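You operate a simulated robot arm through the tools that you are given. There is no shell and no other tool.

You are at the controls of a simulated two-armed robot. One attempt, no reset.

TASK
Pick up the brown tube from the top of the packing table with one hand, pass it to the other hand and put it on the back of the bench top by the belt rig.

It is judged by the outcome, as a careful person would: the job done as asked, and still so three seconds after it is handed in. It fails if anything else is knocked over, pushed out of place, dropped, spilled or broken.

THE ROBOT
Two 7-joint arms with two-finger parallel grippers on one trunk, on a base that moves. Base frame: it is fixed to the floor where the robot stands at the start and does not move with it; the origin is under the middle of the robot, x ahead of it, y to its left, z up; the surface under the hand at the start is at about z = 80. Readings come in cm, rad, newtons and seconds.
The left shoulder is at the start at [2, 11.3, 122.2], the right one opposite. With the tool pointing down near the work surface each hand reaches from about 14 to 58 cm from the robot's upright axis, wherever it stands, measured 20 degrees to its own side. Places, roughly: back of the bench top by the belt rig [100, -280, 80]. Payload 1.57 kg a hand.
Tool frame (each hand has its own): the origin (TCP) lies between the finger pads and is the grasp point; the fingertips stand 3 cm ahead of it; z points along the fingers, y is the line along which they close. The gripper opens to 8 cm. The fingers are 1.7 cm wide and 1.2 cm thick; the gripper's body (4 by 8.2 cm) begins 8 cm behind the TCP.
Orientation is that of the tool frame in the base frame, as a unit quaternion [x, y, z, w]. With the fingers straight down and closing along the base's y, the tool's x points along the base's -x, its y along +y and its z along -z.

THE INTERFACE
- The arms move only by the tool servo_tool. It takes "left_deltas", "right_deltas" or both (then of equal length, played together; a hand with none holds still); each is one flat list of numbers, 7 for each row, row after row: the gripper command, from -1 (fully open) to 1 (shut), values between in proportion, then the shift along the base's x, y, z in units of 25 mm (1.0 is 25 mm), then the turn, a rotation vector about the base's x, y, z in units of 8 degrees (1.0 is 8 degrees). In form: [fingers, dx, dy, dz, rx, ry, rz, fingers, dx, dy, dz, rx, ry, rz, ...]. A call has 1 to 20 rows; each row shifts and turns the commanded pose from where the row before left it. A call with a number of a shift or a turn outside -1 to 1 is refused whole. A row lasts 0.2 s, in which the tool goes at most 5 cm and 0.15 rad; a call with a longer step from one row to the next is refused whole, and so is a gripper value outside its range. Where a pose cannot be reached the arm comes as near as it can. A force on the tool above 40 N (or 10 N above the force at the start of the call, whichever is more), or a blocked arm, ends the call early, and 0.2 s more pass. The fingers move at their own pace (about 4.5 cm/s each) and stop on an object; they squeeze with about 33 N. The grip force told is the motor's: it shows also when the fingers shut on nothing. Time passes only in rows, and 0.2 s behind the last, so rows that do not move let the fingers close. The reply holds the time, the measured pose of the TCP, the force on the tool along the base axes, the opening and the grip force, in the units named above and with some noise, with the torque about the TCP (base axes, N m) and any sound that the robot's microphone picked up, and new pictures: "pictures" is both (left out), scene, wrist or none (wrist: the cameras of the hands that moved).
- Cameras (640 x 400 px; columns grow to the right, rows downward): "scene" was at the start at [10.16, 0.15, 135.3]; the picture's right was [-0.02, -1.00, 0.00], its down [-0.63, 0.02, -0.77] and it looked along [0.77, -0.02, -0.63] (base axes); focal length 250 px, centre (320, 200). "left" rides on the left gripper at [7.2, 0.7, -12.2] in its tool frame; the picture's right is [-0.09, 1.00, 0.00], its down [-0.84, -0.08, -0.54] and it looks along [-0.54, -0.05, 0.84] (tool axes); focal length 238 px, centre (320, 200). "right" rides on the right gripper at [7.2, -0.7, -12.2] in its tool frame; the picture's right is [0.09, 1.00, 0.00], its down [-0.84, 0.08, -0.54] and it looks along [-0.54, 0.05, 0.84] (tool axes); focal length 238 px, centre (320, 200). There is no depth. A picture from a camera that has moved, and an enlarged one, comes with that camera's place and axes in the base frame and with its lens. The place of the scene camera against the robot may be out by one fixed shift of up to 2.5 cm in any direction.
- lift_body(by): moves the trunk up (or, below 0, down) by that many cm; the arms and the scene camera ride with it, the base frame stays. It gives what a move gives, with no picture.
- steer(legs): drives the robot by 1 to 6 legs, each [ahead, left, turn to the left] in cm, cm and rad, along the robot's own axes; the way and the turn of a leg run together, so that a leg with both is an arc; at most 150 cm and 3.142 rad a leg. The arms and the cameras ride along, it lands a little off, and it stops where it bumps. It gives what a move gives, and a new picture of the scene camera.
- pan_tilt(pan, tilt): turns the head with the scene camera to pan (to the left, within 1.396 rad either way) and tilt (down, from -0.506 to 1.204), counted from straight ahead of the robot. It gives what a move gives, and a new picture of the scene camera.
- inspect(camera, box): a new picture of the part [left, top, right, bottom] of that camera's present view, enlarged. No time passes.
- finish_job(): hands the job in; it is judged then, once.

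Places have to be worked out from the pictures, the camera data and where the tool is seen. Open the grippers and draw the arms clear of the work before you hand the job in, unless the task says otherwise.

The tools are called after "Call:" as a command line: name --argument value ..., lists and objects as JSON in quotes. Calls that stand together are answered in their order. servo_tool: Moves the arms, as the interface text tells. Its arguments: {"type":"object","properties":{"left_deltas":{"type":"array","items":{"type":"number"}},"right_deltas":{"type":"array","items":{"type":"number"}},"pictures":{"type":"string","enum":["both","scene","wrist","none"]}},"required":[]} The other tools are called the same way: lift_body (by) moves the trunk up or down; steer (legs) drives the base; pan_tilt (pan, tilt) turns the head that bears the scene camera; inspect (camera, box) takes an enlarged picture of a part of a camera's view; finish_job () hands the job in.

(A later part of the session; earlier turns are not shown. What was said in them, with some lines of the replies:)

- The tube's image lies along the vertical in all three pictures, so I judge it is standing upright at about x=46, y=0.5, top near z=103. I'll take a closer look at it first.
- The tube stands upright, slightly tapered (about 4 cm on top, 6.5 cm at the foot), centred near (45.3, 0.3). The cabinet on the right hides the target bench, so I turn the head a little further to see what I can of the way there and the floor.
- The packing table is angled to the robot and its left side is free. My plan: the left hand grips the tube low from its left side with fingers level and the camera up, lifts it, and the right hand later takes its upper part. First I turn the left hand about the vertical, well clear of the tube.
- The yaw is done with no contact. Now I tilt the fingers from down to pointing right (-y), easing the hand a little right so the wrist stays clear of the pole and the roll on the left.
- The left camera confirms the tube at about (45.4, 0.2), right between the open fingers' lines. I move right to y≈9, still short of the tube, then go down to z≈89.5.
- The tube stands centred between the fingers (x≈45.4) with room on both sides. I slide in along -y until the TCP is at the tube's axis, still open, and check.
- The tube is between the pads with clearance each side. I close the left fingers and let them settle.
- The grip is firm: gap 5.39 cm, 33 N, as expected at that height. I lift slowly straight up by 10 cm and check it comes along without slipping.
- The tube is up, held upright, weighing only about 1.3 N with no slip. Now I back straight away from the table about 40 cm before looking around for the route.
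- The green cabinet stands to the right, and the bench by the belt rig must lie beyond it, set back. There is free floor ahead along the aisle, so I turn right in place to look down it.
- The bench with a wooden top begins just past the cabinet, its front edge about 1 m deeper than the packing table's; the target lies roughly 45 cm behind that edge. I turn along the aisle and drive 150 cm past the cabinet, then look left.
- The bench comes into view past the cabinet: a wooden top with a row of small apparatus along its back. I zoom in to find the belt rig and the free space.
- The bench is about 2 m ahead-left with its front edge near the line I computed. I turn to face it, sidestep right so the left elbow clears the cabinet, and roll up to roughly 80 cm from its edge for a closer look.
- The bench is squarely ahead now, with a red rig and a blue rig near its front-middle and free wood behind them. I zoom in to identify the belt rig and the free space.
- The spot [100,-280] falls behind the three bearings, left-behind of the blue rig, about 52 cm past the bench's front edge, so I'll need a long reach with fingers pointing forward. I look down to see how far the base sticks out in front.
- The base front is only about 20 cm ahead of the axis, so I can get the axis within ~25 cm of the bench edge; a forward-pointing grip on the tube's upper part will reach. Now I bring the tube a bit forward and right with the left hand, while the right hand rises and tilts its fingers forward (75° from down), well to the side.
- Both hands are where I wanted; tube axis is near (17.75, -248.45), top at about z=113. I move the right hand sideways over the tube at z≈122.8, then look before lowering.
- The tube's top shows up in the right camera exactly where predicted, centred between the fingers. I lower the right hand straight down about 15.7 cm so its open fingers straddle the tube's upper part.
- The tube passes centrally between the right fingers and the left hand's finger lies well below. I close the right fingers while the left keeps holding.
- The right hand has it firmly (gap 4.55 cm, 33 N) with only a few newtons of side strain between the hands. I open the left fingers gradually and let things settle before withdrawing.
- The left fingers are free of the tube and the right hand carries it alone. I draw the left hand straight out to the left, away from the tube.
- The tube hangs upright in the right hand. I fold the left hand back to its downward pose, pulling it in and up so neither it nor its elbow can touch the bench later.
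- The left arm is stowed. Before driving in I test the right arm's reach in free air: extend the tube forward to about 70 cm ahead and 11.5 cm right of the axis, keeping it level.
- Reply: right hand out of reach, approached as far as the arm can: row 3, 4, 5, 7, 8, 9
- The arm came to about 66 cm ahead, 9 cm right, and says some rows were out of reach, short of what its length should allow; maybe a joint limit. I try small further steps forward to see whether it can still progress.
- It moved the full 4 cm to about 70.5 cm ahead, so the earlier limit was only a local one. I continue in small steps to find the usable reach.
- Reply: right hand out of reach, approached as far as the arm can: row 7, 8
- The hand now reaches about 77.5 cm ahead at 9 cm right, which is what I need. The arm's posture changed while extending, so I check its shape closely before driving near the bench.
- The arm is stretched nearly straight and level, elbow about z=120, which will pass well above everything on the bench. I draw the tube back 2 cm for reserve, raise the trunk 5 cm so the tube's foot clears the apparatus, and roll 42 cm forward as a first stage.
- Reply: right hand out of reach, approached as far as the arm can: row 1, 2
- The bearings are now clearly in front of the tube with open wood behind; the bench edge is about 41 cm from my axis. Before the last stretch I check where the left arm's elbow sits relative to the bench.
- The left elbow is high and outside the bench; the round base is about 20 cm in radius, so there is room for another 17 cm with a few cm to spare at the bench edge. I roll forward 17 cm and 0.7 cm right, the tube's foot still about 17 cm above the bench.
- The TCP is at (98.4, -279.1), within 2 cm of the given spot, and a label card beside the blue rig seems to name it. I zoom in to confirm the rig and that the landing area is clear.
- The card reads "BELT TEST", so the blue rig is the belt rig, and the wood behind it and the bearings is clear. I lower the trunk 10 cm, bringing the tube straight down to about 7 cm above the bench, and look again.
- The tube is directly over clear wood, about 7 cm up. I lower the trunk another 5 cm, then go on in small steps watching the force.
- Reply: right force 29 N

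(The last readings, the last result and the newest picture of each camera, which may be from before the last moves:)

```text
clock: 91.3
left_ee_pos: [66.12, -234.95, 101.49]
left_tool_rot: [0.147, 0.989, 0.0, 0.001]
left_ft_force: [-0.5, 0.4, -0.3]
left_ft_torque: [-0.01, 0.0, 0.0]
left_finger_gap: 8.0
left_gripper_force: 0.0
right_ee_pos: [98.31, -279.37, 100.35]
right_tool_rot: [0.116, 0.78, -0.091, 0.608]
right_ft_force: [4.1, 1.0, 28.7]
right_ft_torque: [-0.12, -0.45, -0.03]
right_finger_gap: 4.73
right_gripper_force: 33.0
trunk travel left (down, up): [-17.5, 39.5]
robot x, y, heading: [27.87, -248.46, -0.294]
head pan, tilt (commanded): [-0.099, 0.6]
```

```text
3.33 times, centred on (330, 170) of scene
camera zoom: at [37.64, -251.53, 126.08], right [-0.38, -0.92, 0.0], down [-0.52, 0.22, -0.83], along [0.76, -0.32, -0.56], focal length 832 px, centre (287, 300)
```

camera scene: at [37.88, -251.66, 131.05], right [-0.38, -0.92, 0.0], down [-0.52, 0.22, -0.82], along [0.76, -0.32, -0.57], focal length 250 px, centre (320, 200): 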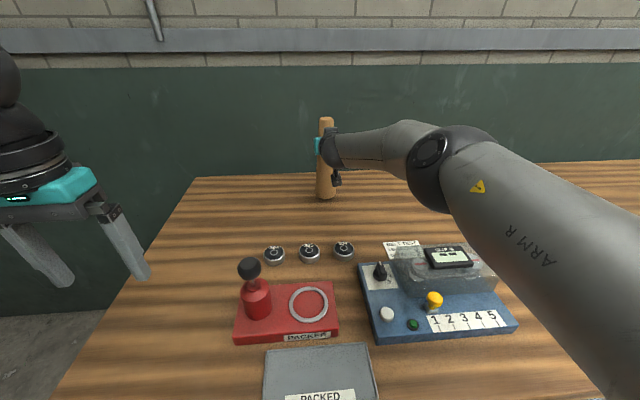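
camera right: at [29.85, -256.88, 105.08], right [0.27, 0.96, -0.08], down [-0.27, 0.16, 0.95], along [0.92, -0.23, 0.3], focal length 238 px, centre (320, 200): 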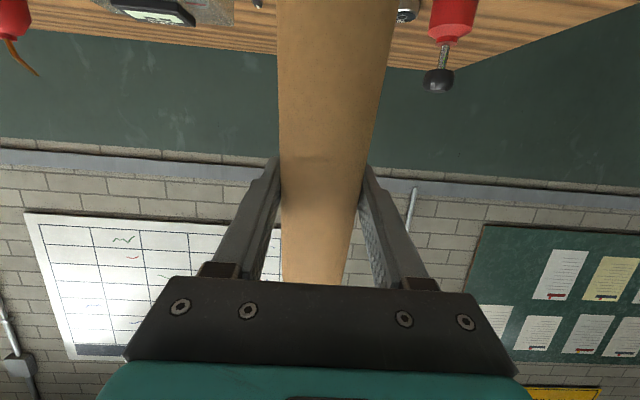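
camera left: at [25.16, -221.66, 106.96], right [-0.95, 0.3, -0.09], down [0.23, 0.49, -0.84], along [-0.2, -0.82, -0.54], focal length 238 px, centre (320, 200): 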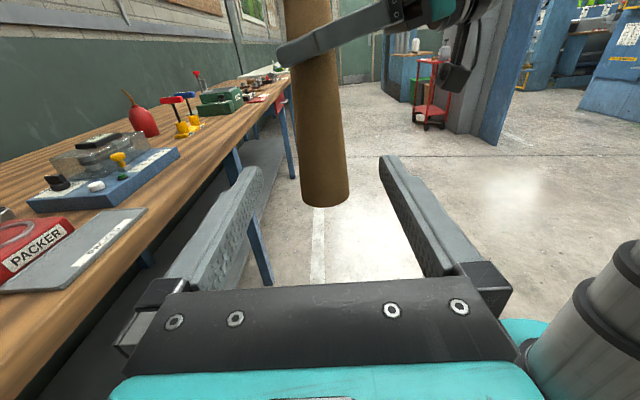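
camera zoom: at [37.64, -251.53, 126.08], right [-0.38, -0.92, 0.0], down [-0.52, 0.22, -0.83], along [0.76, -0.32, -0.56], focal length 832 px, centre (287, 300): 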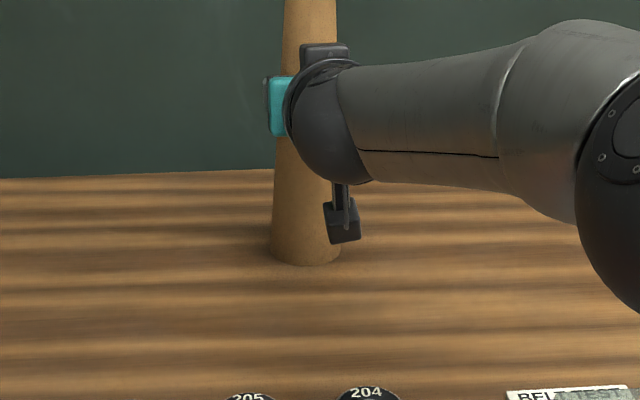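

The tube touched down sooner than expected: 28.7 N upward on the right hand and the grip slid slightly down the taper (gap 4.73), so the bench top is a few cm higher than 80. The tube stands on the bench; I ease the trunk up 1.2 cm to take off the pressure.

Call:
lift_body --by 1.2

Call:
inspect --camera "scene" --box '[270, 110, 390, 230]'

Call:
inspect --camera "right" --box '[0, 0, 640, 400]'

```text
clock: 92.0
left_ee_pos: [66.19, -234.91, 102.82]
left_tool_rot: [0.147, 0.989, 0.001, 0.0]
left_ft_force: [-0.4, -0.5, -0.2]
left_ft_torque: [0.03, -0.01, -0.01]
left_finger_gap: 7.98
left_gripper_force: 0.1
right_ee_pos: [98.17, -279.22, 100.29]
right_tool_rot: [0.116, 0.786, -0.089, 0.601]
right_ft_force: [0.1, -2.4, 9.9]
right_ft_torque: [-0.21, -0.26, -0.02]
right_finger_gap: 4.76
right_gripper_force: 33.2
trunk travel left (down, up): [-18.7, 38.3]
robot x, y, heading: [27.8, -248.86, -0.296]
head pan, tilt (commanded): [-0.099, 0.6]
```

```text
3.33 times, centred on (330, 170) of scene
camera zoom: at [37.78, -251.63, 127.26], right [-0.38, -0.92, 0.0], down [-0.52, 0.22, -0.83], along [0.76, -0.32, -0.56], focal length 832 px, centre (287, 300)
```

zoom: 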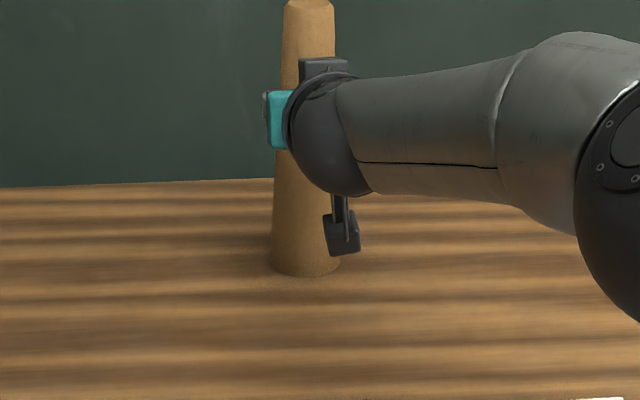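

```text
1.00 times, centred on (320, 200) of right (not enlarged: the box is as wide or as high as the picture)
camera zoom: at [84.86, -276.03, 96.47], right [0.26, 0.96, -0.09], down [-0.27, 0.16, 0.95], along [0.93, -0.23, 0.3], focal length 238 px, centre (320, 200)
```

zoom: 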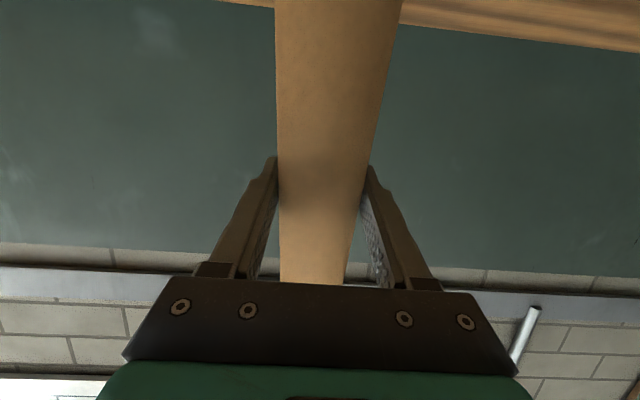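

Still 9.9 N of pressing; about another half centimetre will neutralise it. The tube looks upright on the wood.

Call:
lift_body --by 0.5

```text
clock: 92.5
left_ee_pos: [66.2, -235.02, 103.34]
left_tool_rot: [0.146, 0.989, 0.0, 0.001]
left_ft_force: [-0.6, 0.2, 0.3]
left_ft_torque: [-0.02, 0.0, 0.0]
left_finger_gap: 8.0
left_gripper_force: 0.0
right_ee_pos: [98.18, -279.06, 100.36]
right_tool_rot: [0.115, 0.789, -0.086, 0.598]
right_ft_force: [0.3, 0.0, -0.4]
right_ft_torque: [0.0, 0.01, -0.02]
right_finger_gap: 4.74
right_gripper_force: 32.8
trunk travel left (down, up): [-19.2, 37.8]
robot x, y, heading: [28.39, -248.08, -0.296]
head pan, tilt (commanded): [-0.099, 0.6]
```

Force is now about zero, so the foot is just at the surface. I settle it 0.2 cm for a light contact and then open the right fingers gradually.

Call:
lift_body --by -0.2

Call:
servo_tool --right_deltas '[0.4, 0, 0, 0, 0, 0, 0, 0.2, 0, 0, 0, 0, 0, 0, 0, 0, 0, 0, 0, 0, 0, -0.2, 0, 0, 0, 0, 0, 0, -0.4, 0, 0, 0, 0, 0, 0, -0.7, 0, 0, 0, 0, 0, 0, -1, 0, 0, 0, 0, 0, 0, -1, 0, 0, 0, 0, 0, 0, -1, 0, 0, 0, 0, 0, 0]' --pictures "both"

```text
clock: 93.0
left_ee_pos: [66.26, -235.03, 103.01]
left_tool_rot: [0.146, 0.989, 0.0, -0.001]
left_ft_force: [-0.2, 0.3, 0.1]
left_ft_torque: [-0.04, 0.0, 0.0]
left_finger_gap: 8.0
left_gripper_force: 0.1
right_ee_pos: [98.38, -279.21, 100.35]
right_tool_rot: [0.116, 0.787, -0.089, 0.6]
right_ft_force: [0.0, 0.4, 0.0]
right_ft_torque: [0.02, 0.04, -0.03]
right_finger_gap: 4.72
right_gripper_force: 32.8
trunk travel left (down, up): [-19.0, 38.0]
robot x, y, heading: [28.29, -248.31, -0.3]
head pan, tilt (commanded): [-0.099, 0.6]
```

```text
clock: 95.0
left_ee_pos: [66.06, -234.96, 102.99]
left_tool_rot: [0.146, 0.989, 0.0, 0.0]
left_ft_force: [-0.2, 0.5, 1.3]
left_ft_torque: [-0.02, 0.0, 0.03]
left_finger_gap: 8.02
left_gripper_force: 0.0
right_ee_pos: [98.27, -279.27, 100.54]
right_tool_rot: [0.116, 0.786, -0.089, 0.6]
right_ft_force: [-0.8, -0.4, -0.6]
right_ft_torque: [-0.02, 0.0, 0.0]
right_finger_gap: 8.0
right_gripper_force: 0.0
trunk travel left (down, up): [-19.0, 38.0]
robot x, y, heading: [28.02, -248.44, -0.292]
head pan, tilt (commanded): [-0.099, 0.6]
camera scene: at [37.88, -251.66, 127.55], right [-0.38, -0.92, 0.0], down [-0.52, 0.22, -0.83], along [0.76, -0.32, -0.56], focal length 250 px, centre (320, 200)
camera right: at [84.94, -275.98, 96.69], right [0.26, 0.96, -0.09], down [-0.27, 0.16, 0.95], along [0.93, -0.23, 0.3], focal length 238 px, centre (320, 200)
```

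scene: 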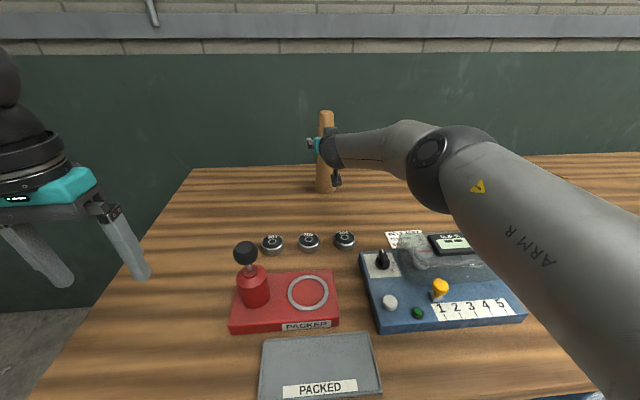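
right: 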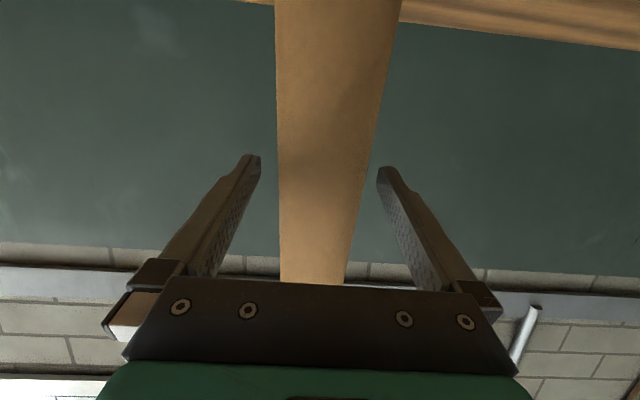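

The tube stands free between the open fingers. Because it narrows upward, the safest way out is straight up: I raise the trunk 15 cm so the fingers clear its top.

Call:
lift_body --by 15

Call:
pan_tilt --pan -0.1 --tilt 0.65

```text
clock: 96.8
left_ee_pos: [66.28, -235.05, 118.02]
left_tool_rot: [0.146, 0.989, 0.0, 0.001]
left_ft_force: [-0.5, -0.2, -0.2]
left_ft_torque: [-0.01, 0.01, 0.02]
left_finger_gap: 8.02
left_gripper_force: 0.1
right_ee_pos: [98.23, -279.25, 115.44]
right_tool_rot: [0.117, 0.786, -0.089, 0.6]
right_ft_force: [-0.2, 0.1, 0.1]
right_ft_torque: [0.0, -0.02, 0.03]
right_finger_gap: 8.0
right_gripper_force: 0.1
trunk travel left (down, up): [-34.0, 23.0]
robot x, y, heading: [28.36, -247.9, -0.298]
head pan, tilt (commanded): [-0.099, 0.6]
```

```text
clock: 97.4
left_ee_pos: [66.34, -234.99, 117.97]
left_tool_rot: [0.146, 0.989, 0.0, 0.0]
left_ft_force: [0.2, 0.6, -0.4]
left_ft_torque: [0.01, 0.0, 0.01]
left_finger_gap: 8.01
left_gripper_force: 0.1
right_ee_pos: [98.32, -279.16, 115.48]
right_tool_rot: [0.116, 0.786, -0.089, 0.6]
right_ft_force: [-0.7, 1.5, 0.2]
right_ft_torque: [-0.01, 0.04, 0.01]
right_finger_gap: 7.98
right_gripper_force: 0.1
trunk travel left (down, up): [-34.0, 23.0]
robot x, y, heading: [28.04, -248.34, -0.296]
head pan, tilt (commanded): [-0.099, 0.649]
camera scene: at [37.73, -251.6, 142.12], right [-0.38, -0.92, 0.0], down [-0.56, 0.23, -0.8], along [0.74, -0.31, -0.6], focal length 250 px, centre (320, 200)
```

scene: 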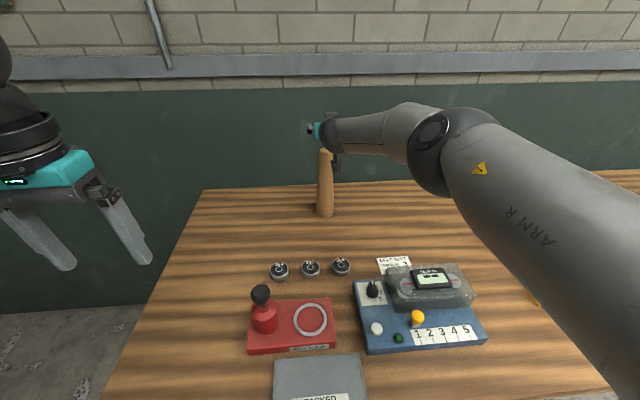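

The tube stands upright behind the bearings, and all fingers are above its top. I raise 4 cm more for margin and back straight off 50 cm to bring both arms clear of the bench.

Call:
lift_body --by 4

Call:
steer --legs '[[-50, 0, 0]]'

Call:
inspect --camera "scene" --box '[200, 60, 440, 210]'

```text
clock: 98.2
left_ee_pos: [66.25, -235.0, 121.99]
left_tool_rot: [0.147, 0.989, 0.0, 0.001]
left_ft_force: [1.0, 0.1, -0.5]
left_ft_torque: [-0.03, 0.01, 0.0]
left_finger_gap: 8.01
left_gripper_force: 0.2
right_ee_pos: [98.38, -279.17, 119.58]
right_tool_rot: [0.116, 0.786, -0.088, 0.601]
right_ft_force: [-0.2, -0.3, 1.0]
right_ft_torque: [-0.01, 0.02, 0.0]
right_finger_gap: 8.01
right_gripper_force: 0.1
trunk travel left (down, up): [-38.0, 19.0]
robot x, y, heading: [28.28, -248.47, -0.296]
head pan, tilt (commanded): [-0.099, 0.649]
```

```text
clock: 101.2
left_ee_pos: [17.5, -220.02, 122.07]
left_tool_rot: [0.145, 0.989, 0.0, 0.0]
left_ft_force: [0.4, -0.6, 0.1]
left_ft_torque: [0.01, 0.04, -0.02]
left_finger_gap: 8.03
left_gripper_force: 0.1
right_ee_pos: [49.55, -264.31, 119.49]
right_tool_rot: [0.115, 0.786, -0.088, 0.601]
right_ft_force: [0.4, -0.7, -0.8]
right_ft_torque: [0.04, -0.02, 0.02]
right_finger_gap: 8.03
right_gripper_force: 0.1
trunk travel left (down, up): [-38.0, 19.0]
robot x, y, heading: [-20.59, -233.5, -0.292]
head pan, tilt (commanded): [-0.099, 0.649]
camera scene: at [-11.05, -236.83, 146.13], right [-0.38, -0.92, 0.0], down [-0.56, 0.23, -0.8], along [0.74, -0.3, -0.6], focal length 250 px, centre (320, 200)
```

scene: 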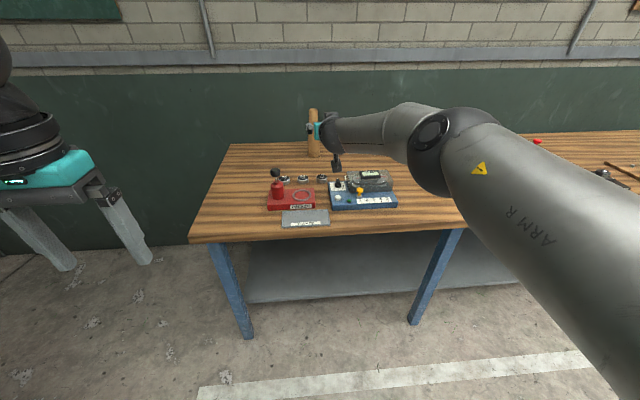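

```text
2.67 times, centred on (320, 135) of scene
camera zoom: at [-11.05, -236.83, 146.13], right [-0.38, -0.92, 0.0], down [-0.56, 0.23, -0.8], along [0.74, -0.3, -0.6], focal length 666 px, centre (320, 373)
```

zoom: 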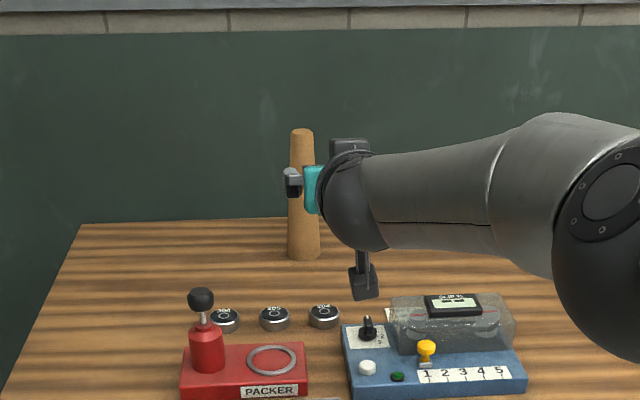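

The tube stands upright at the back next to the belt rig and nothing else has shifted. The right hand still overhangs the bench edge a little, so I back off another 25 cm and draw the arm in.

Call:
steer --legs '[[-25, 0, 0]]'

Call:
servo_tool --right_deltas '[-1, -0.5, 0.15, 0, 0, 0, 0, -1, -0.7, 0.21, 0, 0, 0, 0, -1, -0.7, 0.21, 0, 0, 0, 0, -1, -0.7, 0.21, 0, 0, 0, 0, -1, -0.7, 0.21, 0, 0, 0, 0, -1, -0.7, 0.21, 0, 0, 0, 0, -1, -0.7, 0.21, 0, 0, 0, 0, -1, -0.7, 0.21, 0, 0, 0, 0, -1, 0, 0, 0, 0, 0, 0]' --pictures "scene"

```text
clock: 103.0
left_ee_pos: [-6.69, -212.84, 122.13]
left_tool_rot: [0.144, 0.99, 0.0, 0.0]
left_ft_force: [-0.1, 0.2, 0.1]
left_ft_torque: [-0.02, -0.06, 0.0]
left_finger_gap: 8.02
left_gripper_force: 0.0
right_ee_pos: [25.55, -257.08, 119.47]
right_tool_rot: [0.114, 0.787, -0.087, 0.6]
right_ft_force: [-0.2, -0.6, 0.5]
right_ft_torque: [-0.01, -0.01, -0.01]
right_finger_gap: 8.0
right_gripper_force: 0.0
trunk travel left (down, up): [-38.0, 19.0]
robot x, y, heading: [-44.44, -226.5, -0.289]
head pan, tilt (commanded): [-0.099, 0.649]
camera scene: at [-35.13, -229.58, 146.13], right [-0.38, -0.92, 0.0], down [-0.56, 0.23, -0.8], along [0.74, -0.3, -0.6], focal length 250 px, centre (320, 200)
```

scene: 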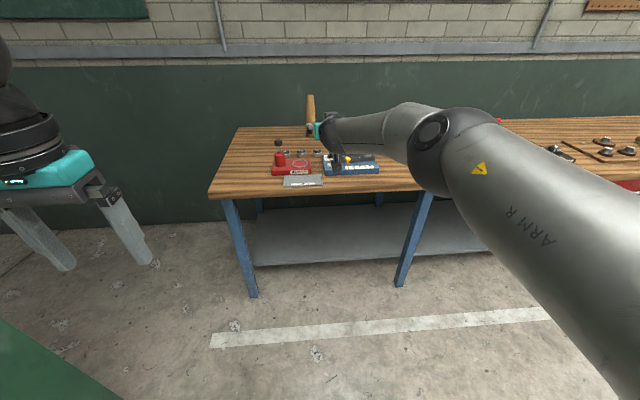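

```text
clock: 105.0
left_ee_pos: [-6.66, -212.87, 121.99]
left_tool_rot: [0.143, 0.99, -0.001, 0.0]
left_ft_force: [0.1, -1.0, 1.4]
left_ft_torque: [-0.01, -0.02, 0.02]
left_finger_gap: 7.97
left_gripper_force: 0.1
right_ee_pos: [12.22, -252.81, 119.58]
right_tool_rot: [0.116, 0.788, -0.089, 0.599]
right_ft_force: [0.3, -0.1, 0.8]
right_ft_torque: [0.0, 0.01, -0.04]
right_finger_gap: 7.99
right_gripper_force: 0.0
trunk travel left (down, up): [-38.0, 19.0]
robot x, y, heading: [-44.65, -226.31, -0.29]
head pan, tilt (commanded): [-0.099, 0.649]
camera scene: at [-35.02, -229.6, 146.12], right [-0.38, -0.93, 0.0], down [-0.56, 0.23, -0.8], along [0.74, -0.3, -0.6], focal length 250 px, centre (320, 200)
```

scene: 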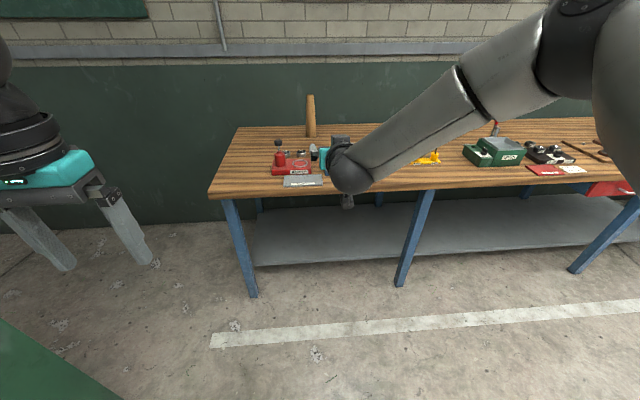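

Both hands are open and off the bench. One last close look to confirm that the tube stands steady and nothing else is disturbed.

Call:
inspect --camera "scene" --box '[200, 80, 440, 230]'

```text
2.67 times, centred on (320, 155) of scene
camera zoom: at [-35.02, -229.6, 146.12], right [-0.38, -0.93, 0.0], down [-0.56, 0.23, -0.8], along [0.74, -0.3, -0.6], focal length 666 px, centre (320, 320)
```

zoom: 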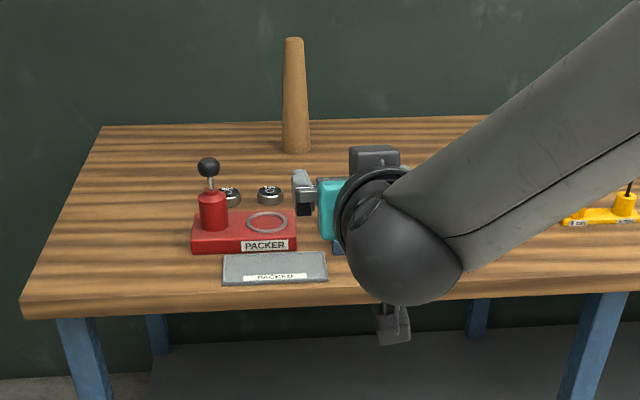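

The tube stands upright at the back of the bench by the belt rig, passed from the left hand to the right. Both grippers are open and clear, and everything else is in place, so I hand the job in.

Call:
finish_job

```text
The job is handed in.
```

The brown tube is standing upright at the back of the bench top, just behind and to the left of the belt rig. It is about 2 cm from the spot you gave.

- **Handling:** The left hand picked it up from the packing table. The right hand took it over in front of the bench and set it down.
- **One hard touch:** The bench top is a few centimetres higher than I expected, so the tube was pressed down at nearly 30 N. It slid about 2 cm in the grip. I eased off until the force was near zero, and only then let go.
- **Other items:** In the pictures from before and just after I backed away, nothing else on the bench had moved. The bearing nearest the belt rig and most of the rig itself are hidden behind the arm in the last close-up.
- **Finish:** Both grippers are open and the arms are clear of the bench. The job is handed in, but no verdict came back.
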